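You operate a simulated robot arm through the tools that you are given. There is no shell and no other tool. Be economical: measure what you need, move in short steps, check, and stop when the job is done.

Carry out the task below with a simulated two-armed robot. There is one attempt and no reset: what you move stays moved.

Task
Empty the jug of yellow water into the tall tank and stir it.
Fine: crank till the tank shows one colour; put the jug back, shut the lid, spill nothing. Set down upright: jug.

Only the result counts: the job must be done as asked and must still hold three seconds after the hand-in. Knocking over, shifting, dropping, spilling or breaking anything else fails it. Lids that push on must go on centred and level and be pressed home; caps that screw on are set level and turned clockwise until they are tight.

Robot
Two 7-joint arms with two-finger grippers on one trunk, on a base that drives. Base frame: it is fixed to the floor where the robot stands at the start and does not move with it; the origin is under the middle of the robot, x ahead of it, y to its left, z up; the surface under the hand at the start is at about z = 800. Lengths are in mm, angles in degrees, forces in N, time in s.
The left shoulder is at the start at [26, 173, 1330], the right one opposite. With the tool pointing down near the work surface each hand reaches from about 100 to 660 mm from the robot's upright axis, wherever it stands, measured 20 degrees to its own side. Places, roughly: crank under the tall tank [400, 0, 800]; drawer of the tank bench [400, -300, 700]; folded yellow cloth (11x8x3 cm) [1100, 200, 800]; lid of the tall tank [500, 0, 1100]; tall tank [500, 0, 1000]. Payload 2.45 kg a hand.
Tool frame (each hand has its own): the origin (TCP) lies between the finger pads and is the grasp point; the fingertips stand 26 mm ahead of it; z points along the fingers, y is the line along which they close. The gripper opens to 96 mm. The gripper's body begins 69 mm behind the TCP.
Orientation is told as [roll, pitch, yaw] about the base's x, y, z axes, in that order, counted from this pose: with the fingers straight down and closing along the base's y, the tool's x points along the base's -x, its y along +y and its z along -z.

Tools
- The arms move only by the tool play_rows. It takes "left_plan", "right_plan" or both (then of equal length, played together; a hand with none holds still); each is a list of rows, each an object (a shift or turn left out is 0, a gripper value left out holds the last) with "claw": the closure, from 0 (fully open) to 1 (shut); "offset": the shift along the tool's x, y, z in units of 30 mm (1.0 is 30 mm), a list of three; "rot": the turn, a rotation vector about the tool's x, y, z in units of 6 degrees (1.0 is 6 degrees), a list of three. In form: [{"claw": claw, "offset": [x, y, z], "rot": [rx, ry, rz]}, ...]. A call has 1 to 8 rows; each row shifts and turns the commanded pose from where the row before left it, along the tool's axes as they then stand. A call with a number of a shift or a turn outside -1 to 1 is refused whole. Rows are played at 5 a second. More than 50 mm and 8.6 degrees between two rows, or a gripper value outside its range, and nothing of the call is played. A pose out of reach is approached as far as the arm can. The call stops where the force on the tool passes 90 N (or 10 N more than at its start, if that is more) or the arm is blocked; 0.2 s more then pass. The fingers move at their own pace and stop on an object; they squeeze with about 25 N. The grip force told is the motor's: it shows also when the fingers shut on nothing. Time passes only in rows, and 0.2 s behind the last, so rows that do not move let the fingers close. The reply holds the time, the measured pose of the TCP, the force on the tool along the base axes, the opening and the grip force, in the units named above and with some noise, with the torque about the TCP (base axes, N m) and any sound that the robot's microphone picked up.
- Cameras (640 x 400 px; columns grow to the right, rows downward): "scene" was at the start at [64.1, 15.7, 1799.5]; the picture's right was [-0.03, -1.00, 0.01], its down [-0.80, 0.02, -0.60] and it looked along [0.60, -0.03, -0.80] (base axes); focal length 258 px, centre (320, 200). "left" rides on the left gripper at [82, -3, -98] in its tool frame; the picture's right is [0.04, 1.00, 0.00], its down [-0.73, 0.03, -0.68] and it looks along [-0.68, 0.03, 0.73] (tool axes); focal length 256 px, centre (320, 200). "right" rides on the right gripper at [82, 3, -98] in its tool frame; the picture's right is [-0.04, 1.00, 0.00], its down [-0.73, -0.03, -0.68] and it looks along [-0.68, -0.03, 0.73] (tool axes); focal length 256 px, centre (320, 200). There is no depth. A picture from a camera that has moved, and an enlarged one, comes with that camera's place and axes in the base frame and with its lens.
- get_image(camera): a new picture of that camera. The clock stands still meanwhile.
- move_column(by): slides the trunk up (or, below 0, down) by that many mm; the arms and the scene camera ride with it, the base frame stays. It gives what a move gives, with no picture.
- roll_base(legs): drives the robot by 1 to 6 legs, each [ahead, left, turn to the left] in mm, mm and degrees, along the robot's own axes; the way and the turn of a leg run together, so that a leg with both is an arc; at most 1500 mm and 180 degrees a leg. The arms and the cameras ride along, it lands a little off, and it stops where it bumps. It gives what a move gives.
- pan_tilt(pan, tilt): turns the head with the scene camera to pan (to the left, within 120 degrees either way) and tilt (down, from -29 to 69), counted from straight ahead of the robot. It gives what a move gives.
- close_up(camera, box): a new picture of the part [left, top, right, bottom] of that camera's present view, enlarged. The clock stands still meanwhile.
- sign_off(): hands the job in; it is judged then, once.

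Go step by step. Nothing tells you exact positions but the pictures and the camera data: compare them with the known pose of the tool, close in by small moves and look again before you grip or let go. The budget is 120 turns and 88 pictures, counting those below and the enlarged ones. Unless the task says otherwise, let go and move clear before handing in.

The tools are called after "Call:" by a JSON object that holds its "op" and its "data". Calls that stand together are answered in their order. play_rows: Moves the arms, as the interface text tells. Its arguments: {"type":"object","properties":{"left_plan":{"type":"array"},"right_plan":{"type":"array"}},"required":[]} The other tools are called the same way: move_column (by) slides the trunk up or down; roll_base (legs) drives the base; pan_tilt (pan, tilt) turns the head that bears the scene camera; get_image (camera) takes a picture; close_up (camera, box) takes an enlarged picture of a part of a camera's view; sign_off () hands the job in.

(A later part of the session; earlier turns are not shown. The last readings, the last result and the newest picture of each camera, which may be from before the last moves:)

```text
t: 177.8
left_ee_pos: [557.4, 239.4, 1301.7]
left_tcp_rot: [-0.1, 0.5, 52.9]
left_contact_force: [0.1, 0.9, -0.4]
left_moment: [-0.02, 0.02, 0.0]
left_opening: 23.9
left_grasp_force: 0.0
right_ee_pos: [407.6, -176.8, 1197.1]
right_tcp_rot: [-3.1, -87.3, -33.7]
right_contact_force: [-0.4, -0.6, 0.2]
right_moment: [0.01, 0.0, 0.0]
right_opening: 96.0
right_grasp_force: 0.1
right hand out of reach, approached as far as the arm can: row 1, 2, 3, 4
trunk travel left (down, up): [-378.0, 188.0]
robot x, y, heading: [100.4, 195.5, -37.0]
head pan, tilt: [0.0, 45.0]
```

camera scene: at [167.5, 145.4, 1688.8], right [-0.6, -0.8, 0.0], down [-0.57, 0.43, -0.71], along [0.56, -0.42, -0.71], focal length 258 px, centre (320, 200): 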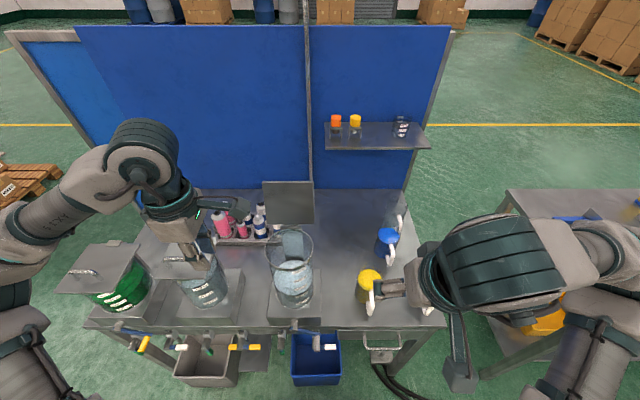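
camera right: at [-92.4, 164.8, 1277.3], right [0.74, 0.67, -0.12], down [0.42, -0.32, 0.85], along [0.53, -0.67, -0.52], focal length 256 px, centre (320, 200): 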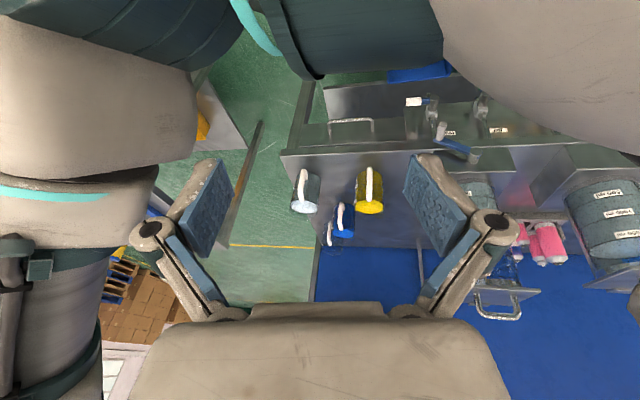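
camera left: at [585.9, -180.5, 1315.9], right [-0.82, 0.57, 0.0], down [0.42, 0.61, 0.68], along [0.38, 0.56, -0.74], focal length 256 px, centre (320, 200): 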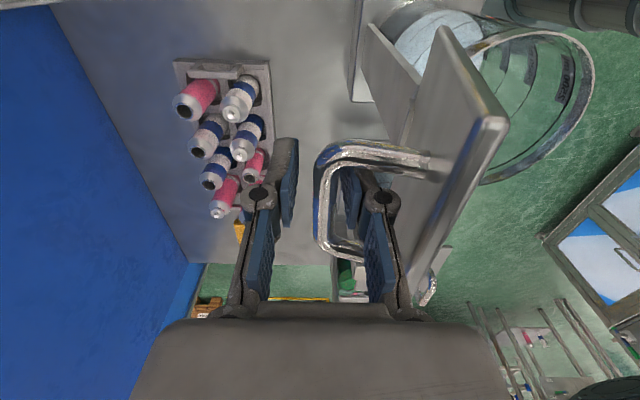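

At this distance the wrist is too close to the body for a forward-pointing grip. I'll back the base ~100 mm in small legs.

Call:
{"op": "roll_base", "data": {"legs": [[-40, 0, 0]]}}

Call:
{"op": "play_rows", "data": {"left_plan": [{}, {}, {}, {}, {}, {}, {}], "right_plan": [{}, {}, {}, {}, {}, {}, {}]}}

Call:
{"op": "roll_base", "data": {"legs": [[-40, 0, 0]]}}

Call:
{"op": "play_rows", "data": {"left_plan": [{}, {}, {}, {}, {}, {}, {}], "right_plan": [{}, {}, {}, {}, {}, {}, {}]}}

Call:
{"op": "roll_base", "data": {"legs": [[-30, 0, 0]]}}

Call:
{"op": "play_rows", "data": {"left_plan": [{}, {}, {}, {}, {}, {}, {}], "right_plan": [{}, {}, {}, {}, {}, {}, {}]}}

Call:
{"op": "get_image", "data": {"camera": "scene"}}

```text
t: 178.7
left_ee_pos: [532.8, 258.2, 1298.5]
left_tcp_rot: [0.4, 0.5, 52.8]
left_contact_force: [-0.3, -0.3, -0.4]
left_moment: [0.01, 0.01, -0.02]
left_opening: 24.0
left_grasp_force: 0.1
right_ee_pos: [380.2, -159.1, 1193.3]
right_tcp_rot: [-2.2, -86.9, -34.7]
right_contact_force: [-1.2, -1.3, 1.5]
right_moment: [0.03, -0.01, 0.0]
right_opening: 96.0
right_grasp_force: 0.2
trunk travel left (down, up): [-378.0, 188.0]
robot x, y, heading: [67.3, 220.2, -36.7]
head pan, tilt: [0.0, 45.0]
```

```text
t: 180.3
left_ee_pos: [521.6, 261.5, 1302.4]
left_tcp_rot: [0.0, 0.4, 52.9]
left_contact_force: [-0.8, -0.2, -0.3]
left_moment: [0.01, 0.0, 0.01]
left_opening: 23.9
left_grasp_force: 0.1
right_ee_pos: [372.0, -153.8, 1197.8]
right_tcp_rot: [-0.8, -87.6, -36.0]
right_contact_force: [0.3, 0.0, 0.5]
right_moment: [-0.02, 0.03, 0.01]
right_opening: 96.1
right_grasp_force: 0.0
trunk travel left (down, up): [-378.0, 188.0]
robot x, y, heading: [67.4, 217.4, -37.0]
head pan, tilt: [0.0, 45.0]
```

```text
t: 181.1
left_ee_pos: [494.9, 281.7, 1300.4]
left_tcp_rot: [0.5, 0.5, 53.0]
left_contact_force: [0.0, 0.8, 0.0]
left_moment: [0.02, 0.01, 0.03]
left_opening: 24.0
left_grasp_force: 0.0
right_ee_pos: [345.3, -132.9, 1193.9]
right_tcp_rot: [-0.8, -87.1, -36.1]
right_contact_force: [0.6, -1.2, -0.4]
right_moment: [0.01, -0.02, 0.01]
right_opening: 95.9
right_grasp_force: 0.1
trunk travel left (down, up): [-378.0, 188.0]
robot x, y, heading: [33.9, 242.3, -37.0]
head pan, tilt: [0.0, 45.0]
```

```text
t: 182.7
left_ee_pos: [487.9, 289.5, 1303.1]
left_tcp_rot: [-0.2, 0.4, 52.8]
left_contact_force: [-0.9, 0.0, 0.5]
left_moment: [0.0, -0.03, 0.0]
left_opening: 24.0
left_grasp_force: 0.0
right_ee_pos: [337.3, -127.1, 1199.3]
right_tcp_rot: [-1.6, -87.7, -35.5]
right_contact_force: [0.3, -0.7, -0.6]
right_moment: [0.0, 0.0, -0.01]
right_opening: 95.8
right_grasp_force: 0.2
trunk travel left (down, up): [-378.0, 188.0]
robot x, y, heading: [29.0, 240.1, -36.9]
head pan, tilt: [0.0, 45.0]
```

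```text
t: 183.6
left_ee_pos: [469.5, 302.4, 1300.3]
left_tcp_rot: [0.3, 0.4, 53.0]
left_contact_force: [0.0, 0.3, -1.0]
left_moment: [0.01, 0.01, 0.0]
left_opening: 24.0
left_grasp_force: 0.1
right_ee_pos: [318.2, -115.4, 1196.1]
right_tcp_rot: [-1.4, -87.1, -35.7]
right_contact_force: [0.6, 0.0, -1.1]
right_moment: [-0.01, 0.01, 0.01]
right_opening: 96.0
right_grasp_force: 0.1
trunk travel left (down, up): [-378.0, 188.0]
robot x, y, heading: [7.4, 259.3, -36.6]
head pan, tilt: [0.0, 45.0]
```

```text
t: 185.2
left_ee_pos: [461.9, 308.0, 1303.6]
left_tcp_rot: [-0.2, 0.3, 52.9]
left_contact_force: [0.6, -0.4, 0.0]
left_moment: [0.01, 0.03, 0.0]
left_opening: 24.0
left_grasp_force: 0.0
right_ee_pos: [311.3, -108.7, 1199.4]
right_tcp_rot: [-1.2, -87.8, -36.0]
right_contact_force: [0.2, 1.2, 0.1]
right_moment: [-0.02, 0.0, 0.0]
right_opening: 96.1
right_grasp_force: 0.1
trunk travel left (down, up): [-378.0, 188.0]
robot x, y, heading: [10.9, 260.9, -37.2]
head pan, tilt: [0.0, 45.0]
```

```text
48 pictures are left
camera scene: at [79.6, 213.4, 1688.8], right [-0.6, -0.8, 0.0], down [-0.57, 0.42, -0.71], along [0.56, -0.42, -0.71], focal length 258 px, centre (320, 200)
```

scene: 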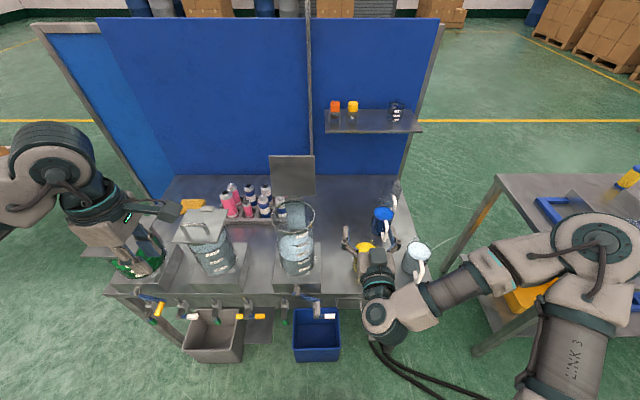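

Stable again. Descend the right hand in front of the jug handle (fingers pointing forward).

Call:
{"op": "play_rows", "data": {"right_plan": [{"offset": [0.5, -0.15, 0]}, {"offset": [0.75, -0.2, 0]}, {"offset": [0.75, -0.2, 0]}, {"offset": [0.75, -0.2, 0]}, {"offset": [0.75, -0.2, 0]}, {"offset": [0.75, -0.2, 0]}, {"offset": [0.75, -0.2, 0]}, {"offset": [0.5, -0.15, 0]}]}}

Call:
{"op": "play_rows", "data": {"right_plan": [{"offset": [0.5, 0, 0]}, {"offset": [0.7, 0, 0]}, {"offset": [0.7, 0, 0]}, {"offset": [0.7, 0, 0]}, {"offset": [0.6, 0, 0]}, {"offset": [0.4, 0, 0]}, {}]}}

Call:
{"op": "get_image", "data": {"camera": "right"}}

Call:
{"op": "get_image", "data": {"camera": "scene"}}

```text
t: 187.0
left_ee_pos: [462.1, 309.5, 1303.3]
left_tcp_rot: [-0.2, 0.4, 53.0]
left_contact_force: [-0.9, -0.1, -0.2]
left_moment: [0.02, 0.01, 0.01]
left_opening: 24.1
left_grasp_force: 0.1
right_ee_pos: [308.2, -80.7, 1066.1]
right_tcp_rot: [-1.4, -87.5, -35.8]
right_contact_force: [0.0, 0.6, 0.4]
right_moment: [0.0, 0.01, 0.04]
right_opening: 95.8
right_grasp_force: 0.0
right hand out of reach, approached as far as the arm can: row 1, 3, 4, 5, 6, 7, 8
trunk travel left (down, up): [-378.0, 188.0]
robot x, y, heading: [10.3, 257.2, -36.6]
head pan, tilt: [0.0, 45.0]
```

```text
t: 188.6
left_ee_pos: [462.4, 309.3, 1303.8]
left_tcp_rot: [-0.2, 0.3, 53.0]
left_contact_force: [-1.1, 0.5, 0.6]
left_moment: [0.0, 0.03, -0.03]
left_opening: 24.2
left_grasp_force: 0.0
right_ee_pos: [341.4, -46.6, 994.0]
right_tcp_rot: [-1.5, -87.3, -35.7]
right_contact_force: [-0.7, -0.5, -0.2]
right_moment: [0.02, 0.01, 0.04]
right_opening: 96.0
right_grasp_force: 0.0
right hand out of reach, approached as far as the arm can: row 1, 2, 3, 4, 5, 6
trunk travel left (down, up): [-378.0, 188.0]
robot x, y, heading: [11.1, 258.7, -37.0]
head pan, tilt: [0.0, 45.0]
```

```text
47 pictures are left
camera right: at [262.6, 18.2, 916.0], right [0.61, 0.8, 0.04], down [-0.53, 0.37, 0.76], along [0.59, -0.48, 0.64], focal length 256 px, centre (320, 200)
```

right: 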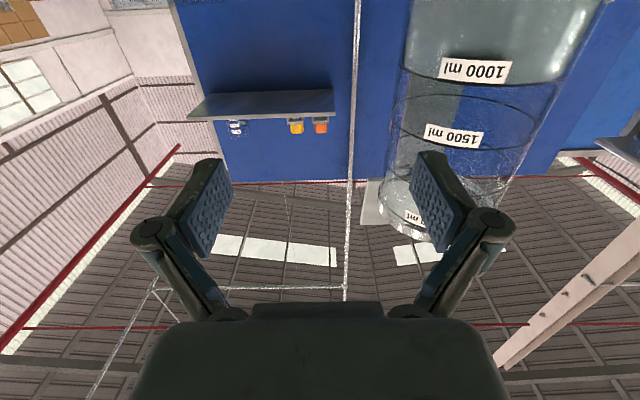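

```text
46 pictures are left
camera scene: at [81.1, 214.5, 1688.8], right [-0.6, -0.8, 0.0], down [-0.57, 0.42, -0.7], along [0.56, -0.42, -0.71], focal length 258 px, centre (320, 200)
```

scene: 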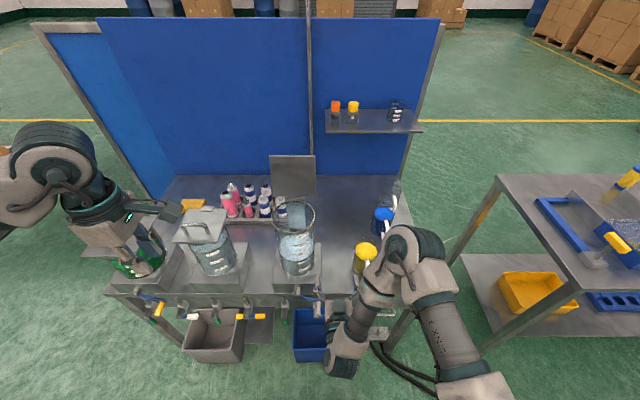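

At this trunk height the forward grip can't go low. The hand was fine at shoulder height, so I'll return to that configuration and lower the trunk instead.

Call:
{"op": "play_rows", "data": {"right_plan": [{"offset": [-0.6, -0.2, 0]}, {"offset": [-0.8, -0.3, 0.05]}, {"offset": [-0.9, -0.3, 0.05]}, {"offset": [-0.9, -0.3, 0.05]}, {"offset": [-0.9, -0.3, 0.05]}, {"offset": [-0.9, -0.3, 0.05]}, {"offset": [-0.9, -0.3, 0.05]}, {"offset": [-0.9, -0.2, 0.05]}]}}

Call:
{"op": "get_image", "data": {"camera": "scene"}}

```text
t: 190.4
left_ee_pos: [460.1, 307.0, 1304.6]
left_tcp_rot: [-0.2, 0.4, 52.9]
left_contact_force: [0.2, -0.4, 0.3]
left_moment: [0.02, -0.01, 0.06]
left_opening: 23.9
left_grasp_force: 0.1
right_ee_pos: [316.6, -111.4, 1197.6]
right_tcp_rot: [0.5, -87.7, -37.5]
right_contact_force: [-0.2, -0.8, 0.4]
right_moment: [0.02, 0.03, 0.04]
right_opening: 96.0
right_grasp_force: 0.1
trunk travel left (down, up): [-378.0, 188.0]
robot x, y, heading: [8.7, 258.1, -37.0]
head pan, tilt: [0.0, 45.0]
```

```text
45 pictures are left
camera scene: at [78.2, 212.5, 1688.8], right [-0.6, -0.8, 0.0], down [-0.57, 0.43, -0.71], along [0.56, -0.42, -0.71], focal length 258 px, centre (320, 200)
```

scene: 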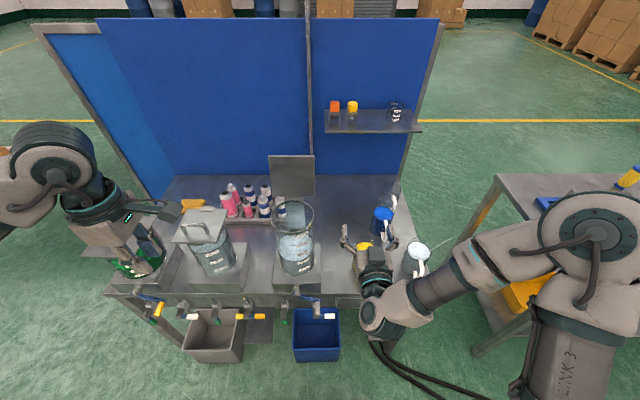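

Back in a good configuration. Shift it right to line up with the handle (l≈55).

Call:
{"op": "play_rows", "data": {"right_plan": [{"offset": [0, -0.25, 0]}, {"offset": [0, -0.25, 0]}, {"offset": [0, -0.25, 0]}, {"offset": [0, -0.25, 0]}, {"offset": [0, -0.25, 0]}, {"offset": [0, -0.25, 0]}, {}]}}

```text
t: 192.0
left_ee_pos: [461.6, 308.2, 1303.6]
left_tcp_rot: [-0.2, 0.5, 53.0]
left_contact_force: [-0.5, 0.6, 1.0]
left_moment: [-0.02, 0.03, -0.02]
left_opening: 24.0
left_grasp_force: 0.1
right_ee_pos: [308.9, -149.9, 1196.9]
right_tcp_rot: [-1.3, -87.4, -35.9]
right_contact_force: [0.4, 0.3, -0.1]
right_moment: [-0.01, 0.01, 0.0]
right_opening: 95.9
right_grasp_force: 0.1
right hand out of reach, approached as far as the arm can: row 1, 2, 4, 6
trunk travel left (down, up): [-378.0, 188.0]
robot x, y, heading: [11.2, 258.8, -36.9]
head pan, tilt: [0.0, 45.0]
```

The arm is at its minimum radius; back the base 40 mm more for comfort, then start lowering the trunk.

Call:
{"op": "roll_base", "data": {"legs": [[-40, 0, 0]]}}

Call:
{"op": "play_rows", "data": {"left_plan": [{}, {}, {}, {}, {}, {}, {}], "right_plan": [{}, {}, {}, {}, {}, {}, {}]}}

Call:
{"op": "move_column", "data": {"by": -60}}

Call:
{"op": "play_rows", "data": {"left_plan": [{}, {}, {}, {}, {}], "right_plan": [{}, {}, {}, {}, {}]}}

Call:
{"op": "move_column", "data": {"by": -70}}

Call:
{"op": "play_rows", "data": {"left_plan": [{}, {}, {}, {}, {}], "right_plan": [{}, {}, {}, {}, {}]}}

Call:
{"op": "get_image", "data": {"camera": "scene"}}

```text
t: 192.8
left_ee_pos: [436.6, 328.0, 1300.6]
left_tcp_rot: [0.3, 0.3, 53.0]
left_contact_force: [0.7, -0.2, 0.0]
left_moment: [0.02, 0.05, 0.06]
left_opening: 23.9
left_grasp_force: 0.1
right_ee_pos: [283.2, -129.0, 1193.1]
right_tcp_rot: [-1.7, -87.0, -35.5]
right_contact_force: [0.7, 0.5, 0.3]
right_moment: [0.02, 0.0, 0.0]
right_opening: 95.9
right_grasp_force: 0.1
trunk travel left (down, up): [-378.0, 188.0]
robot x, y, heading: [-17.6, 285.3, -36.8]
head pan, tilt: [0.0, 45.0]
```

```text
t: 194.4
left_ee_pos: [426.7, 334.6, 1304.8]
left_tcp_rot: [-0.2, 0.3, 53.0]
left_contact_force: [0.3, 0.6, 0.2]
left_moment: [0.0, 0.03, -0.02]
left_opening: 24.3
left_grasp_force: 0.0
right_ee_pos: [274.2, -124.0, 1200.1]
right_tcp_rot: [-1.3, -87.7, -35.9]
right_contact_force: [0.0, -0.3, 0.2]
right_moment: [0.02, -0.02, -0.03]
right_opening: 96.0
right_grasp_force: 0.1
trunk travel left (down, up): [-378.0, 188.0]
robot x, y, heading: [-19.6, 282.0, -36.8]
head pan, tilt: [0.0, 45.0]
```

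```text
t: 195.4
left_ee_pos: [426.5, 334.8, 1245.5]
left_tcp_rot: [-0.2, 0.3, 53.0]
left_contact_force: [-0.2, -0.5, 0.0]
left_moment: [-0.05, -0.01, 0.02]
left_opening: 23.9
left_grasp_force: 0.1
right_ee_pos: [277.6, -126.8, 1122.9]
right_tcp_rot: [-1.0, -85.8, -36.2]
right_contact_force: [-0.6, -0.9, 0.6]
right_moment: [0.01, 0.01, 0.01]
right_opening: 96.0
right_grasp_force: 0.0
trunk travel left (down, up): [-318.0, 248.0]
robot x, y, heading: [-20.8, 287.0, -36.9]
head pan, tilt: [0.0, 45.0]
```

```text
t: 196.7
left_ee_pos: [428.0, 333.9, 1244.5]
left_tcp_rot: [-0.4, 0.3, 53.0]
left_contact_force: [0.2, -0.1, -0.1]
left_moment: [0.0, 0.01, -0.01]
left_opening: 24.0
left_grasp_force: 0.0
right_ee_pos: [279.0, -127.1, 1121.8]
right_tcp_rot: [-1.1, -85.7, -36.2]
right_contact_force: [0.3, 0.4, -0.1]
right_moment: [0.02, 0.01, 0.01]
right_opening: 96.3
right_grasp_force: 0.2
trunk travel left (down, up): [-318.0, 248.0]
robot x, y, heading: [-23.4, 288.5, -37.0]
head pan, tilt: [0.0, 45.0]
```

```text
t: 197.7
left_ee_pos: [426.6, 334.7, 1174.8]
left_tcp_rot: [-0.2, 0.3, 53.0]
left_contact_force: [0.6, 0.2, 0.6]
left_moment: [-0.03, 0.0, -0.01]
left_opening: 24.1
left_grasp_force: 0.0
right_ee_pos: [286.8, -132.9, 1021.2]
right_tcp_rot: [-0.7, -82.0, -36.5]
right_contact_force: [0.4, -0.1, 0.0]
right_moment: [-0.02, 0.01, 0.03]
right_opening: 95.9
right_grasp_force: 0.0
trunk travel left (down, up): [-248.0, 318.0]
robot x, y, heading: [-21.5, 283.0, -36.9]
head pan, tilt: [0.0, 45.0]
```

```text
t: 198.9
left_ee_pos: [427.0, 334.5, 1175.1]
left_tcp_rot: [-0.3, 0.3, 53.0]
left_contact_force: [-0.8, -1.3, -0.4]
left_moment: [0.02, -0.04, 0.01]
left_opening: 23.9
left_grasp_force: 0.1
right_ee_pos: [287.7, -134.1, 1021.1]
right_tcp_rot: [-0.7, -81.9, -36.5]
right_contact_force: [-0.6, 0.3, -0.2]
right_moment: [0.0, -0.01, 0.06]
right_opening: 96.2
right_grasp_force: 0.1
trunk travel left (down, up): [-248.0, 318.0]
robot x, y, heading: [-19.6, 287.6, -36.8]
head pan, tilt: [0.0, 45.0]
```

```text
44 pictures are left
camera scene: at [98.8, 198.8, 1557.3], right [-0.6, -0.8, 0.0], down [-0.57, 0.43, -0.7], along [0.56, -0.42, -0.71], focal length 258 px, centre (320, 200)
```

scene: 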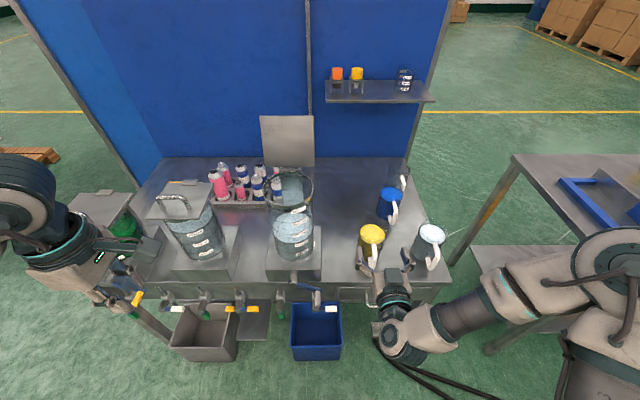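

Descent is fine; the hand is 310 ahead and lined up with the jug. Lower further.

Call:
{"op": "move_column", "data": {"by": -70}}

Call:
{"op": "play_rows", "data": {"left_plan": [{}, {}, {}, {}, {}], "right_plan": [{}, {}, {}, {}, {}]}}

Call:
{"op": "get_image", "data": {"camera": "scene"}}

Call:
{"op": "get_image", "data": {"camera": "right"}}

```text
t: 200.0
left_ee_pos: [425.1, 335.3, 1105.3]
left_tcp_rot: [-0.4, 0.4, 53.0]
left_contact_force: [0.0, 0.0, 0.2]
left_moment: [-0.01, -0.02, 0.01]
left_opening: 23.8
left_grasp_force: 0.0
right_ee_pos: [296.2, -141.2, 907.0]
right_tcp_rot: [-0.5, -76.5, -36.8]
right_contact_force: [0.0, 0.2, -0.1]
right_moment: [0.0, 0.0, 0.02]
right_opening: 96.1
right_grasp_force: 0.1
trunk travel left (down, up): [-178.0, 388.0]
robot x, y, heading: [-19.7, 287.8, -37.1]
head pan, tilt: [0.0, 45.0]
```

```text
t: 201.2
left_ee_pos: [427.8, 334.0, 1104.1]
left_tcp_rot: [-0.3, 0.3, 53.0]
left_contact_force: [0.4, 0.0, 0.2]
left_moment: [0.03, 0.01, -0.02]
left_opening: 24.1
left_grasp_force: 0.1
right_ee_pos: [297.4, -142.2, 906.3]
right_tcp_rot: [-0.6, -76.4, -36.6]
right_contact_force: [-0.5, 0.4, 0.3]
right_moment: [0.0, 0.01, -0.01]
right_opening: 96.1
right_grasp_force: 0.0
trunk travel left (down, up): [-178.0, 388.0]
robot x, y, heading: [-20.9, 286.3, -37.1]
head pan, tilt: [0.0, 45.0]
```

```text
43 pictures are left
camera scene: at [147.6, 162.1, 1481.8], right [-0.6, -0.8, 0.0], down [-0.57, 0.43, -0.7], along [0.56, -0.42, -0.71], focal length 258 px, centre (320, 200)
```

scene: 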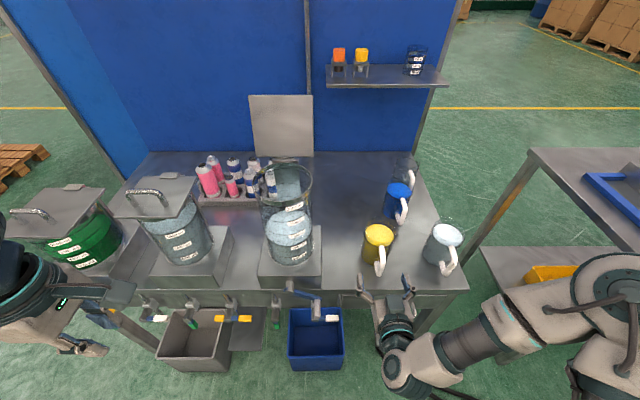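

```text
42 pictures are left
camera right: at [207.8, -69.2, 849.9], right [0.61, 0.79, 0.04], down [-0.4, 0.27, 0.87], along [0.68, -0.55, 0.49], focal length 256 px, centre (320, 200)
```

right: 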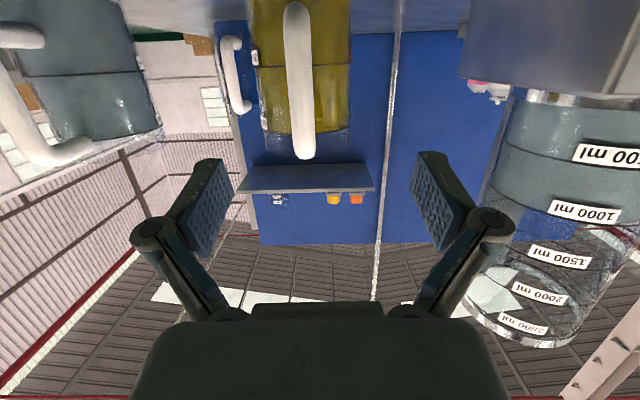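

The camera shows the handle at l≈54, z 826–910, just ahead. Line up: down 40, right 10, and pitch to ~88°.

Call:
{"op": "play_rows", "data": {"right_plan": [{"offset": [0.33, -0.09, 0.04], "rot": [0, -0.5, 0]}, {"offset": [0.33, -0.09, 0.04], "rot": [0, -0.5, 0]}, {"offset": [0.33, -0.09, 0.04], "rot": [0, -0.5, 0]}, {"offset": [0.33, -0.08, 0.04], "rot": [0, -0.5, 0]}, {}, {}]}}

Call:
{"op": "get_image", "data": {"camera": "right"}}

```text
t: 202.6
left_ee_pos: [426.3, 333.2, 1105.0]
left_tcp_rot: [-0.3, 0.3, 53.0]
left_contact_force: [0.5, 0.3, -0.7]
left_moment: [-0.04, -0.01, 0.0]
left_opening: 23.9
left_grasp_force: 0.0
right_ee_pos: [311.0, -99.4, 894.1]
right_tcp_rot: [-4.2, -88.3, -33.3]
right_contact_force: [-0.3, 0.2, 0.0]
right_moment: [-0.02, 0.03, -0.01]
right_opening: 95.9
right_grasp_force: 0.1
right hand out of reach, approached as far as the arm can: row 1, 2, 3, 4
trunk travel left (down, up): [-178.0, 388.0]
robot x, y, heading: [-21.2, 283.8, -36.8]
head pan, tilt: [0.0, 45.0]
```

```text
41 pictures are left
camera right: at [233.8, -33.9, 815.6], right [0.61, 0.79, 0.04], down [-0.54, 0.38, 0.75], along [0.58, -0.48, 0.66], focal length 256 px, centre (320, 200)
```

right: 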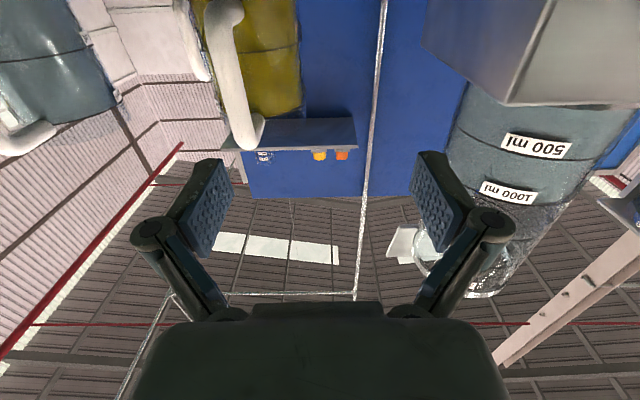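

p=88 isn't quite reachable here; lower the trunk another 100 mm so the hand works at shoulder height.

Call:
{"op": "move_column", "data": {"by": -60}}

Call:
{"op": "play_rows", "data": {"left_plan": [{}, {}, {}, {}, {}], "right_plan": [{"offset": [-0.2, 0, 0]}, {"offset": [-0.4, -0.1, 0]}, {"offset": [-0.4, -0.1, 0]}, {"offset": [-0.3, -0.1, 0]}, {}]}}

Call:
{"op": "move_column", "data": {"by": -50}}

Call:
{"op": "play_rows", "data": {"left_plan": [{}, {}, {}, {}, {}], "right_plan": [{}, {}, {}, {}, {}]}}

```text
t: 203.6
left_ee_pos: [436.9, 326.6, 1032.0]
left_tcp_rot: [2.3, 0.3, 53.1]
left_contact_force: [0.6, 0.3, -0.1]
left_moment: [0.0, -0.03, 0.01]
left_opening: 23.6
left_grasp_force: 0.0
right_ee_pos: [313.5, -99.9, 827.6]
right_tcp_rot: [-3.4, -87.7, -33.9]
right_contact_force: [-0.6, -0.1, 0.4]
right_moment: [0.04, 0.03, -0.01]
right_opening: 96.1
right_grasp_force: 0.0
trunk travel left (down, up): [-118.0, 448.0]
robot x, y, heading: [-20.2, 286.1, -36.9]
head pan, tilt: [0.0, 45.0]
```

```text
t: 204.8
left_ee_pos: [437.3, 324.7, 1030.1]
left_tcp_rot: [2.4, 0.4, 53.0]
left_contact_force: [0.4, -0.1, -0.3]
left_moment: [0.01, -0.03, -0.01]
left_opening: 24.1
left_grasp_force: 0.1
right_ee_pos: [324.0, -109.1, 860.7]
right_tcp_rot: [-3.3, -87.5, -34.0]
right_contact_force: [0.1, -0.1, 0.6]
right_moment: [0.0, 0.02, 0.0]
right_opening: 96.0
right_grasp_force: 0.0
right hand out of reach, approached as far as the arm can: row 2, 3, 4
trunk travel left (down, up): [-118.0, 448.0]
robot x, y, heading: [-25.8, 284.5, -36.9]
head pan, tilt: [0.0, 45.0]
```

```text
t: 205.7
left_ee_pos: [456.1, 310.6, 955.3]
left_tcp_rot: [7.5, 0.5, 53.2]
left_contact_force: [-0.4, -0.7, -0.5]
left_moment: [0.01, -0.02, -0.01]
left_opening: 23.9
left_grasp_force: 0.1
right_ee_pos: [332.0, -113.7, 768.1]
right_tcp_rot: [-1.2, -81.9, -36.1]
right_contact_force: [0.9, 0.4, 0.5]
right_moment: [0.0, -0.02, -0.02]
right_opening: 96.1
right_grasp_force: 0.0
trunk travel left (down, up): [-68.0, 498.0]
robot x, y, heading: [-19.7, 286.5, -37.0]
head pan, tilt: [0.0, 45.0]
```

```text
t: 206.9
left_ee_pos: [456.6, 310.4, 953.8]
left_tcp_rot: [7.8, 0.5, 53.0]
left_contact_force: [0.7, 0.7, 0.1]
left_moment: [-0.01, -0.02, -0.01]
left_opening: 24.4
left_grasp_force: 0.0
right_ee_pos: [332.6, -114.7, 767.3]
right_tcp_rot: [-1.4, -81.9, -36.0]
right_contact_force: [-1.0, 1.3, -0.3]
right_moment: [0.03, 0.01, 0.02]
right_opening: 96.2
right_grasp_force: 0.2
trunk travel left (down, up): [-68.0, 498.0]
robot x, y, heading: [-22.2, 283.7, -36.8]
head pan, tilt: [0.0, 45.0]
```

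The trunk leans as it sinks, so the hand is now too low (z 767). Back off slightly, then rise to the handle height and move right.

Call:
{"op": "play_rows", "data": {"right_plan": [{"offset": [0, 0, -0.6]}, {"offset": [-0.4, 0, 0]}, {"offset": [-0.5, -0.2, 0]}, {"offset": [-0.5, -0.3, 0]}, {"offset": [-0.5, -0.4, 0]}, {"offset": [-0.5, -0.4, 0]}, {"offset": [-0.5, -0.3, 0]}, {"offset": [-0.4, -0.2, 0]}]}}

Call:
{"op": "play_rows", "data": {"right_plan": [{}]}}

Call:
{"op": "get_image", "data": {"camera": "right"}}

Call:
{"op": "get_image", "data": {"camera": "scene"}}

```text
t: 208.2
left_ee_pos: [452.0, 309.1, 957.3]
left_tcp_rot: [7.5, 0.3, 53.1]
left_contact_force: [-0.5, -1.4, -1.0]
left_moment: [0.03, 0.01, -0.03]
left_opening: 24.0
left_grasp_force: 0.0
right_ee_pos: [337.7, -126.4, 814.9]
right_tcp_rot: [0.2, -81.4, -36.6]
right_contact_force: [2.7, 1.5, 11.7]
right_moment: [0.52, 0.76, -0.19]
right_opening: 62.9
right_grasp_force: 11.3
right hand out of reach, approached as far as the arm can: row 1, 3, 4, 5, 6
trunk travel left (down, up): [-68.0, 498.0]
robot x, y, heading: [-23.6, 286.9, -36.7]
head pan, tilt: [0.0, 45.0]
stopped in row 6 (right hand): the force on the tool passed its limit at 94 N (the readings are from after the stop); the commanded pose is now the measured one
```

```text
t: 208.6
left_ee_pos: [452.5, 312.1, 956.3]
left_tcp_rot: [7.5, 0.4, 53.0]
left_contact_force: [0.2, 1.0, 0.2]
left_moment: [-0.01, 0.01, 0.02]
left_opening: 23.9
left_grasp_force: 0.1
right_ee_pos: [337.6, -126.7, 813.3]
right_tcp_rot: [-0.7, -81.2, -35.9]
right_contact_force: [2.4, -5.4, 16.4]
right_moment: [0.0, -0.22, -0.2]
right_opening: 94.9
right_grasp_force: 0.1
trunk travel left (down, up): [-68.0, 498.0]
robot x, y, heading: [-22.5, 288.5, -36.9]
head pan, tilt: [0.0, 45.0]
```

```text
40 pictures are left
camera right: at [251.2, -57.9, 747.6], right [0.6, 0.8, 0.04], down [-0.47, 0.31, 0.83], along [0.65, -0.52, 0.56], focal length 256 px, centre (320, 200)
```

right: 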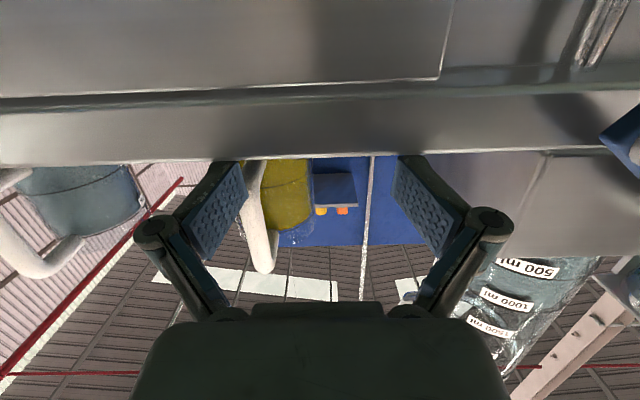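

```text
39 pictures are left
camera scene: at [247.6, 87.1, 1346.9], right [-0.6, -0.8, 0.0], down [-0.57, 0.43, -0.7], along [0.56, -0.42, -0.71], focal length 258 px, centre (320, 200)
```

scene: 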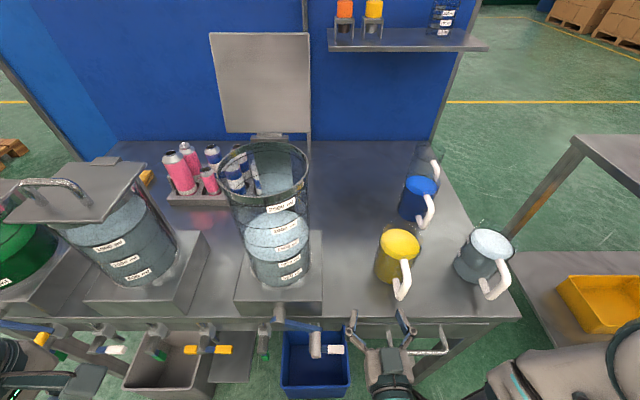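

The fingers caught the bench edge and now rest on it, with the right finger near the handle. Lift slightly and left, then back the base 40 mm to get clear.

Call:
{"op": "play_rows", "data": {"right_plan": [{"offset": [-0.3, 0.2, 0]}, {"offset": [-0.3, 0.2, 0]}, {}]}}

Call:
{"op": "roll_base", "data": {"legs": [[-40, 0, 0]]}}

Call:
{"op": "play_rows", "data": {"left_plan": [{}, {}, {}, {}, {}], "right_plan": [{}, {}, {}, {}, {}]}}

```text
t: 209.4
left_ee_pos: [451.1, 309.8, 956.7]
left_tcp_rot: [7.6, 0.4, 53.0]
left_contact_force: [0.1, -0.8, 1.1]
left_moment: [0.03, -0.01, 0.0]
left_opening: 24.0
left_grasp_force: 0.1
right_ee_pos: [351.8, -118.6, 827.4]
right_tcp_rot: [-1.1, -80.9, -35.2]
right_contact_force: [0.1, -0.6, 0.1]
right_moment: [-0.05, 0.02, -0.02]
right_opening: 95.9
right_grasp_force: 0.1
right hand out of reach, approached as far as the arm can: row 1
trunk travel left (down, up): [-68.0, 498.0]
robot x, y, heading: [-21.2, 284.2, -36.8]
head pan, tilt: [0.0, 45.0]
```

```text
t: 210.3
left_ee_pos: [419.3, 335.4, 955.5]
left_tcp_rot: [7.3, 0.4, 53.0]
left_contact_force: [-0.1, 0.7, 0.1]
left_moment: [-0.03, -0.03, 0.03]
left_opening: 23.8
left_grasp_force: 0.0
right_ee_pos: [319.5, -94.9, 828.5]
right_tcp_rot: [-1.2, -81.0, -35.2]
right_contact_force: [0.4, 0.9, 0.2]
right_moment: [0.02, 0.02, 0.0]
right_opening: 96.0
right_grasp_force: 0.0
trunk travel left (down, up): [-68.0, 498.0]
robot x, y, heading: [-55.1, 308.8, -36.8]
head pan, tilt: [0.0, 45.0]
```

```text
t: 211.5
left_ee_pos: [416.7, 337.1, 959.7]
left_tcp_rot: [7.2, 0.2, 53.0]
left_contact_force: [0.4, -0.5, 0.1]
left_moment: [0.03, 0.0, 0.01]
left_opening: 24.2
left_grasp_force: 0.0
right_ee_pos: [315.3, -93.2, 830.6]
right_tcp_rot: [-0.9, -81.1, -35.4]
right_contact_force: [0.5, 0.8, -0.1]
right_moment: [-0.01, -0.01, 0.02]
right_opening: 95.9
right_grasp_force: 0.0
trunk travel left (down, up): [-68.0, 498.0]
robot x, y, heading: [-53.5, 309.6, -37.2]
head pan, tilt: [0.0, 45.0]
```

Clear. Now up 35 and right 60 to line up with the handle.

Call:
{"op": "play_rows", "data": {"right_plan": [{"offset": [-0.3, 0, 0]}, {"offset": [-0.3, -0.2, 0]}, {"offset": [-0.3, -0.3, 0]}, {"offset": [-0.2, -0.35, 0]}, {"offset": [0, -0.4, 0]}, {"offset": [0, -0.4, 0]}, {"offset": [0, -0.35, 0]}, {}]}}

Call:
{"op": "get_image", "data": {"camera": "right"}}

```text
t: 213.3
left_ee_pos: [416.5, 336.8, 958.3]
left_tcp_rot: [7.2, 0.3, 53.0]
left_contact_force: [0.1, 0.3, 0.4]
left_moment: [-0.02, 0.04, -0.01]
left_opening: 24.2
left_grasp_force: 0.2
right_ee_pos: [305.4, -147.9, 863.4]
right_tcp_rot: [-1.0, -81.2, -35.4]
right_contact_force: [1.0, -0.7, 0.1]
right_moment: [-0.01, -0.01, 0.01]
right_opening: 96.1
right_grasp_force: 0.0
right hand out of reach, approached as far as the arm can: row 2, 3, 4, 5, 6, 7
trunk travel left (down, up): [-68.0, 498.0]
robot x, y, heading: [-55.5, 310.0, -36.6]
head pan, tilt: [0.0, 45.0]
```

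```text
38 pictures are left
camera right: at [219.8, -81.2, 797.6], right [0.6, 0.8, 0.04], down [-0.47, 0.31, 0.83], along [0.65, -0.51, 0.56], focal length 256 px, centre (320, 200)
```

right: 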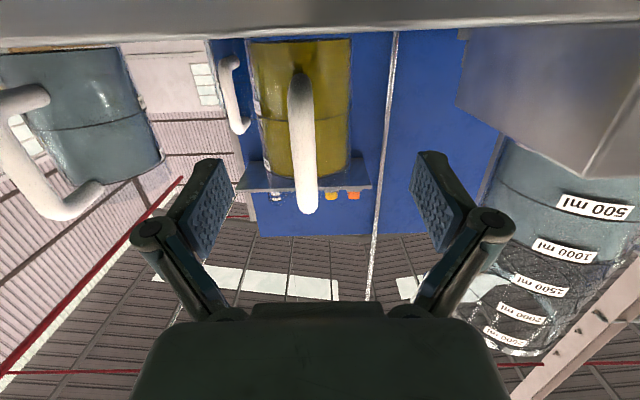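

The handle bar is between the fingers. Advance 46 mm with a small shift right.

Call:
{"op": "play_rows", "data": {"right_plan": [{"offset": [-0.08, -0.12, 0.2]}, {"offset": [-0.08, -0.12, 0.35]}, {"offset": [-0.08, -0.1, 0.4]}, {"offset": [-0.06, 0, 0.4]}, {"offset": [0, 0, 0.16]}, {}, {}]}}

Call:
{"op": "get_image", "data": {"camera": "right"}}

Call:
{"op": "close_up", "data": {"camera": "scene", "box": [340, 210, 500, 310]}}

```text
t: 214.9
left_ee_pos: [416.4, 335.9, 958.4]
left_tcp_rot: [7.3, 0.3, 53.0]
left_contact_force: [-0.4, 0.3, 0.2]
left_moment: [-0.02, 0.01, 0.0]
left_opening: 24.1
left_grasp_force: 0.0
right_ee_pos: [337.2, -185.0, 865.7]
right_tcp_rot: [-1.0, -81.2, -35.5]
right_contact_force: [-0.2, 0.2, -0.1]
right_moment: [-0.01, -0.01, -0.01]
right_opening: 96.0
right_grasp_force: 0.1
trunk travel left (down, up): [-68.0, 498.0]
robot x, y, heading: [-51.7, 307.5, -36.9]
head pan, tilt: [0.0, 45.0]
```

```text
37 pictures are left
camera right: at [251.3, -116.9, 800.0], right [0.6, 0.8, 0.04], down [-0.47, 0.31, 0.83], along [0.65, -0.51, 0.56], focal length 256 px, centre (320, 200)
```

right: 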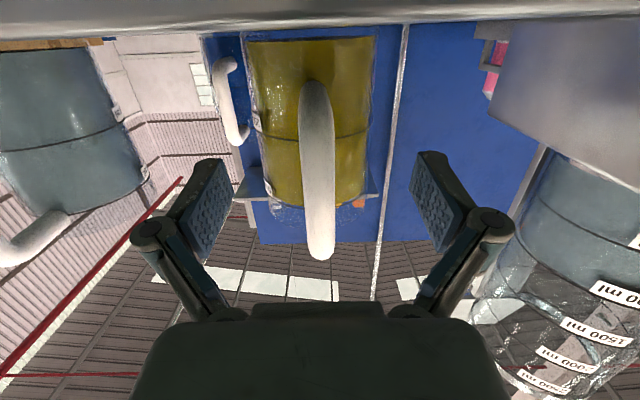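

```text
4.00 times, centred on (420, 260) of scene
camera zoom: at [217.1, 110.0, 1346.2], right [-0.6, -0.8, 0.0], down [-0.57, 0.43, -0.7], along [0.56, -0.42, -0.71], focal length 1031 px, centre (-80, -40)
```

zoom: 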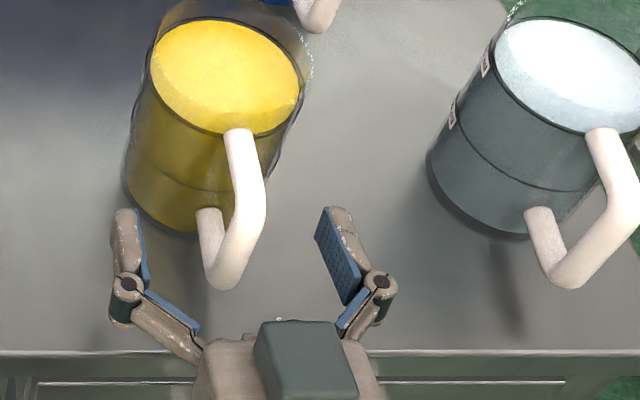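

The TCP projects right onto the vertical bar of the handle. Close the right gripper.

Call:
{"op": "play_rows", "data": {"right_plan": [{"claw": 0.5}, {"claw": 1}, {"claw": 1}, {"claw": 1}, {"claw": 1}]}}

Call:
{"op": "get_image", "data": {"camera": "right"}}

```text
t: 216.1
left_ee_pos: [416.0, 336.6, 957.9]
left_tcp_rot: [7.1, 0.2, 53.0]
left_contact_force: [-0.1, -0.4, 0.5]
left_moment: [0.02, -0.03, 0.03]
left_opening: 24.1
left_grasp_force: 0.1
right_ee_pos: [337.6, -185.5, 865.2]
right_tcp_rot: [-0.9, -81.2, -35.6]
right_contact_force: [0.0, -0.1, 1.4]
right_moment: [0.01, -0.08, -0.01]
right_opening: 13.0
right_grasp_force: 25.4
trunk travel left (down, up): [-68.0, 498.0]
robot x, y, heading: [-52.8, 306.4, -36.6]
head pan, tilt: [0.0, 45.0]
```

```text
35 pictures are left
camera right: at [251.2, -116.9, 799.9], right [0.6, 0.8, 0.04], down [-0.47, 0.31, 0.83], along [0.65, -0.51, 0.56], focal length 256 px, centre (320, 200)
```

right: 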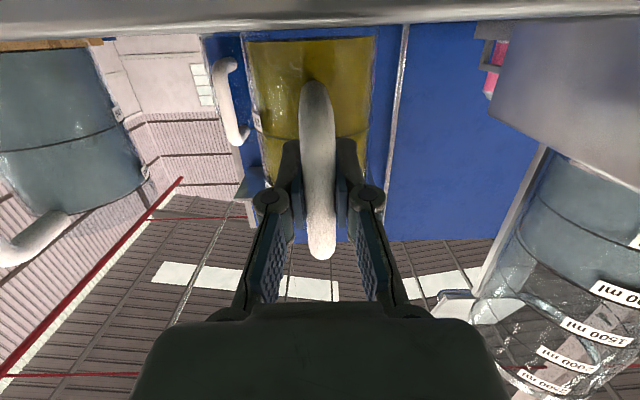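

Firm 13 mm grip. Lift slowly 20 mm and check for droop.

Call:
{"op": "play_rows", "data": {"right_plan": [{"offset": [-0.1, 0, -0.015]}, {"offset": [-0.16, 0, -0.025]}, {"offset": [-0.2, 0, -0.03]}, {"offset": [-0.2, 0, -0.03]}, {}, {}]}}

Call:
{"op": "get_image", "data": {"camera": "right"}}

Call:
{"op": "close_up", "data": {"camera": "scene", "box": [340, 210, 500, 310]}}

```text
t: 217.5
left_ee_pos: [415.3, 335.8, 958.7]
left_tcp_rot: [7.2, 0.3, 52.9]
left_contact_force: [-0.2, -0.6, -0.2]
left_moment: [0.01, -0.01, -0.03]
left_opening: 23.9
left_grasp_force: 0.0
right_ee_pos: [337.6, -185.1, 884.8]
right_tcp_rot: [-0.8, -81.1, -35.7]
right_contact_force: [-0.4, -0.5, -6.0]
right_moment: [0.25, 0.23, 0.02]
right_opening: 13.4
right_grasp_force: 24.9
trunk travel left (down, up): [-68.0, 498.0]
robot x, y, heading: [-55.4, 309.0, -36.9]
head pan, tilt: [0.0, 45.0]
```

```text
34 pictures are left
camera right: at [251.3, -117.5, 819.4], right [0.6, 0.8, 0.04], down [-0.46, 0.31, 0.83], along [0.65, -0.51, 0.56], focal length 256 px, centre (320, 200)
```

right: 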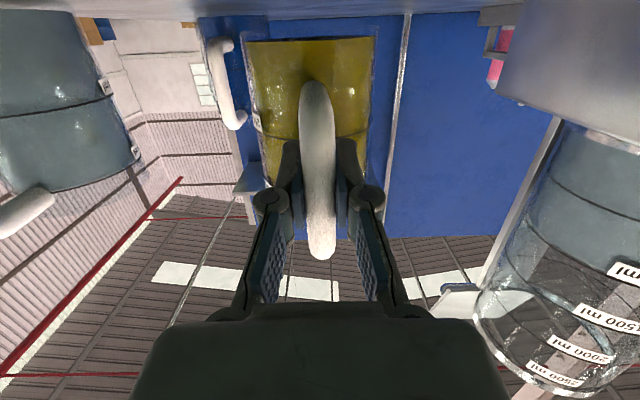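

```text
4.00 times, centred on (420, 260) of scene
camera zoom: at [217.6, 108.8, 1345.8], right [-0.6, -0.8, 0.0], down [-0.57, 0.43, -0.7], along [0.56, -0.42, -0.71], focal length 1031 px, centre (-80, -40)
```

zoom: 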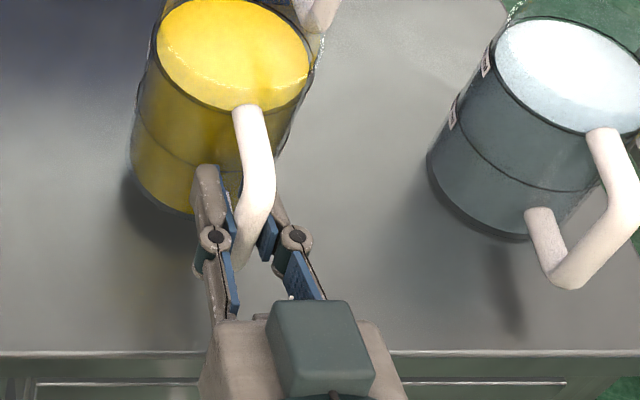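

Jug lifts without droop (~600 g). I'll raise it with the trunk in steps, watching its attitude.

Call:
{"op": "move_column", "data": {"by": 40}}

Call:
{"op": "play_rows", "data": {"left_plan": [{}, {}, {}, {}], "right_plan": [{}, {}, {}, {}]}}

```text
t: 218.3
left_ee_pos: [418.7, 334.4, 997.6]
left_tcp_rot: [7.3, 0.2, 52.9]
left_contact_force: [-0.1, 0.3, -0.2]
left_moment: [-0.01, 0.03, 0.04]
left_opening: 24.0
left_grasp_force: 0.0
right_ee_pos: [337.1, -186.2, 923.5]
right_tcp_rot: [-0.8, -80.9, -35.7]
right_contact_force: [-0.4, -0.3, -5.8]
right_moment: [0.22, 0.28, -0.01]
right_opening: 13.1
right_grasp_force: 25.2
trunk travel left (down, up): [-108.0, 458.0]
robot x, y, heading: [-54.4, 308.1, -37.0]
head pan, tilt: [0.0, 45.0]
```

```text
t: 219.3
left_ee_pos: [416.9, 335.2, 998.0]
left_tcp_rot: [7.3, 0.3, 53.0]
left_contact_force: [-0.2, -0.4, 0.4]
left_moment: [-0.01, 0.0, 0.0]
left_opening: 24.1
left_grasp_force: 0.0
right_ee_pos: [337.4, -186.6, 925.7]
right_tcp_rot: [-0.7, -81.1, -35.8]
right_contact_force: [0.0, 0.9, -6.1]
right_moment: [0.19, 0.26, -0.03]
right_opening: 13.2
right_grasp_force: 24.8
trunk travel left (down, up): [-108.0, 458.0]
robot x, y, heading: [-55.7, 310.9, -37.1]
head pan, tilt: [0.0, 45.0]
```

Smooth. Continue up 240 mm in steps.

Call:
{"op": "move_column", "data": {"by": 60}}

Call:
{"op": "play_rows", "data": {"left_plan": [{}, {}, {}, {}], "right_plan": [{}, {}, {}, {}]}}

Call:
{"op": "move_column", "data": {"by": 60}}

Call:
{"op": "play_rows", "data": {"left_plan": [{}, {}, {}, {}], "right_plan": [{}, {}, {}, {}]}}

Call:
{"op": "move_column", "data": {"by": 60}}

Call:
{"op": "play_rows", "data": {"left_plan": [{}, {}, {}, {}], "right_plan": [{}, {}, {}, {}]}}

Call:
{"op": "move_column", "data": {"by": 60}}

Call:
{"op": "play_rows", "data": {"left_plan": [{}, {}, {}, {}], "right_plan": [{}, {}, {}, {}]}}

Call:
{"op": "get_image", "data": {"camera": "scene"}}

```text
t: 220.3
left_ee_pos: [417.7, 335.3, 1057.4]
left_tcp_rot: [7.4, 0.3, 53.1]
left_contact_force: [0.1, -0.9, -0.1]
left_moment: [0.02, 0.01, -0.03]
left_opening: 24.0
left_grasp_force: 0.0
right_ee_pos: [338.8, -185.9, 982.4]
right_tcp_rot: [-0.8, -80.9, -35.7]
right_contact_force: [0.4, -0.4, -6.4]
right_moment: [0.23, 0.22, 0.01]
right_opening: 12.8
right_grasp_force: 25.1
trunk travel left (down, up): [-168.0, 398.0]
robot x, y, heading: [-50.0, 310.6, -36.9]
head pan, tilt: [0.0, 45.0]
```

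```text
t: 221.3
left_ee_pos: [417.2, 335.5, 1058.0]
left_tcp_rot: [7.2, 0.4, 53.0]
left_contact_force: [0.4, -0.6, 0.6]
left_moment: [0.04, 0.0, 0.02]
left_opening: 24.0
left_grasp_force: 0.1
right_ee_pos: [337.6, -185.7, 984.8]
right_tcp_rot: [-0.7, -81.2, -35.7]
right_contact_force: [0.0, 1.0, -5.9]
right_moment: [0.23, 0.27, -0.01]
right_opening: 13.3
right_grasp_force: 25.4
trunk travel left (down, up): [-168.0, 398.0]
robot x, y, heading: [-56.1, 309.0, -36.8]
head pan, tilt: [0.0, 45.0]
```

```text
t: 222.3
left_ee_pos: [417.8, 335.7, 1119.0]
left_tcp_rot: [7.3, 0.3, 53.0]
left_contact_force: [0.0, 0.0, -0.2]
left_moment: [-0.01, 0.0, 0.01]
left_opening: 24.1
left_grasp_force: 0.0
right_ee_pos: [337.6, -186.2, 1045.0]
right_tcp_rot: [-0.9, -81.0, -35.5]
right_contact_force: [-0.5, 0.3, -6.1]
right_moment: [0.2, 0.25, -0.01]
right_opening: 13.0
right_grasp_force: 25.0
trunk travel left (down, up): [-228.0, 338.0]
robot x, y, heading: [-54.2, 306.7, -36.8]
head pan, tilt: [0.0, 45.0]
```

```text
t: 223.3
left_ee_pos: [417.4, 336.5, 1119.9]
left_tcp_rot: [7.2, 0.3, 53.0]
left_contact_force: [0.7, -0.5, -0.1]
left_moment: [-0.02, 0.03, -0.02]
left_opening: 24.2
left_grasp_force: 0.1
right_ee_pos: [337.2, -186.4, 1044.3]
right_tcp_rot: [-0.7, -81.1, -35.6]
right_contact_force: [0.9, 0.5, -6.1]
right_moment: [0.26, 0.3, 0.01]
right_opening: 12.8
right_grasp_force: 25.2
trunk travel left (down, up): [-228.0, 338.0]
robot x, y, heading: [-55.2, 311.0, -37.1]
head pan, tilt: [0.0, 45.0]
```

```text
t: 224.3
left_ee_pos: [418.4, 335.9, 1178.5]
left_tcp_rot: [7.3, 0.3, 53.0]
left_contact_force: [0.6, -0.4, -0.7]
left_moment: [0.03, 0.02, 0.02]
left_opening: 24.1
left_grasp_force: 0.1
right_ee_pos: [338.5, -185.9, 1103.6]
right_tcp_rot: [-0.8, -81.0, -35.6]
right_contact_force: [0.7, -0.3, -5.8]
right_moment: [0.2, 0.22, 0.02]
right_opening: 13.2
right_grasp_force: 24.8
trunk travel left (down, up): [-288.0, 278.0]
robot x, y, heading: [-55.7, 309.8, -37.0]
head pan, tilt: [0.0, 45.0]
```

```text
t: 225.3
left_ee_pos: [417.8, 336.1, 1179.0]
left_tcp_rot: [7.2, 0.3, 53.1]
left_contact_force: [1.0, 0.3, 0.1]
left_moment: [-0.01, 0.02, 0.01]
left_opening: 24.1
left_grasp_force: 0.1
right_ee_pos: [338.1, -185.4, 1104.4]
right_tcp_rot: [-0.7, -81.1, -35.7]
right_contact_force: [0.5, -0.2, -6.0]
right_moment: [0.21, 0.27, -0.02]
right_opening: 12.7
right_grasp_force: 25.0
trunk travel left (down, up): [-288.0, 278.0]
robot x, y, heading: [-55.6, 312.3, -37.1]
head pan, tilt: [0.0, 45.0]
```

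```text
t: 226.3
left_ee_pos: [418.0, 334.8, 1238.3]
left_tcp_rot: [7.3, 0.3, 53.0]
left_contact_force: [-0.8, -0.4, 0.0]
left_moment: [0.04, 0.01, -0.02]
left_opening: 24.1
left_grasp_force: 0.1
right_ee_pos: [337.0, -187.0, 1163.1]
right_tcp_rot: [-0.8, -81.0, -35.4]
right_contact_force: [-0.4, 0.4, -5.4]
right_moment: [0.2, 0.26, -0.02]
right_opening: 13.3
right_grasp_force: 25.7
trunk travel left (down, up): [-348.0, 218.0]
robot x, y, heading: [-55.1, 308.2, -36.9]
head pan, tilt: [0.0, 45.0]
```

```text
t: 227.3
left_ee_pos: [417.4, 335.5, 1238.8]
left_tcp_rot: [7.2, 0.3, 53.0]
left_contact_force: [-0.7, 0.1, -0.2]
left_moment: [-0.04, 0.01, 0.01]
left_opening: 24.3
left_grasp_force: 0.1
right_ee_pos: [337.4, -185.6, 1164.5]
right_tcp_rot: [-0.8, -81.1, -35.6]
right_contact_force: [0.7, 0.0, -6.2]
right_moment: [0.27, 0.29, -0.02]
right_opening: 13.1
right_grasp_force: 24.7
trunk travel left (down, up): [-348.0, 218.0]
robot x, y, heading: [-52.0, 308.0, -36.8]
head pan, tilt: [0.0, 45.0]
```

```text
32 pictures are left
camera scene: at [24.0, 254.4, 1658.6], right [-0.6, -0.8, 0.0], down [-0.57, 0.43, -0.7], along [0.56, -0.42, -0.71], focal length 258 px, centre (320, 200)
```

scene: 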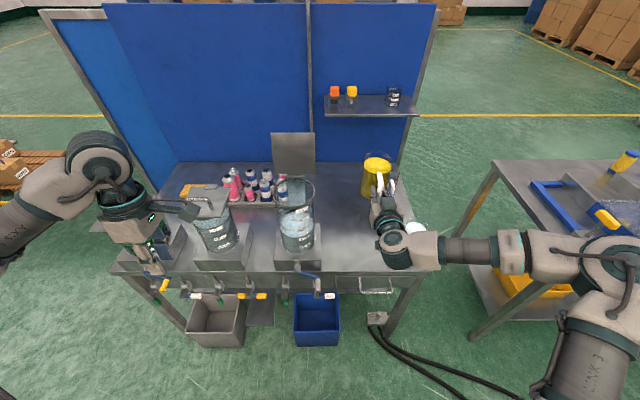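

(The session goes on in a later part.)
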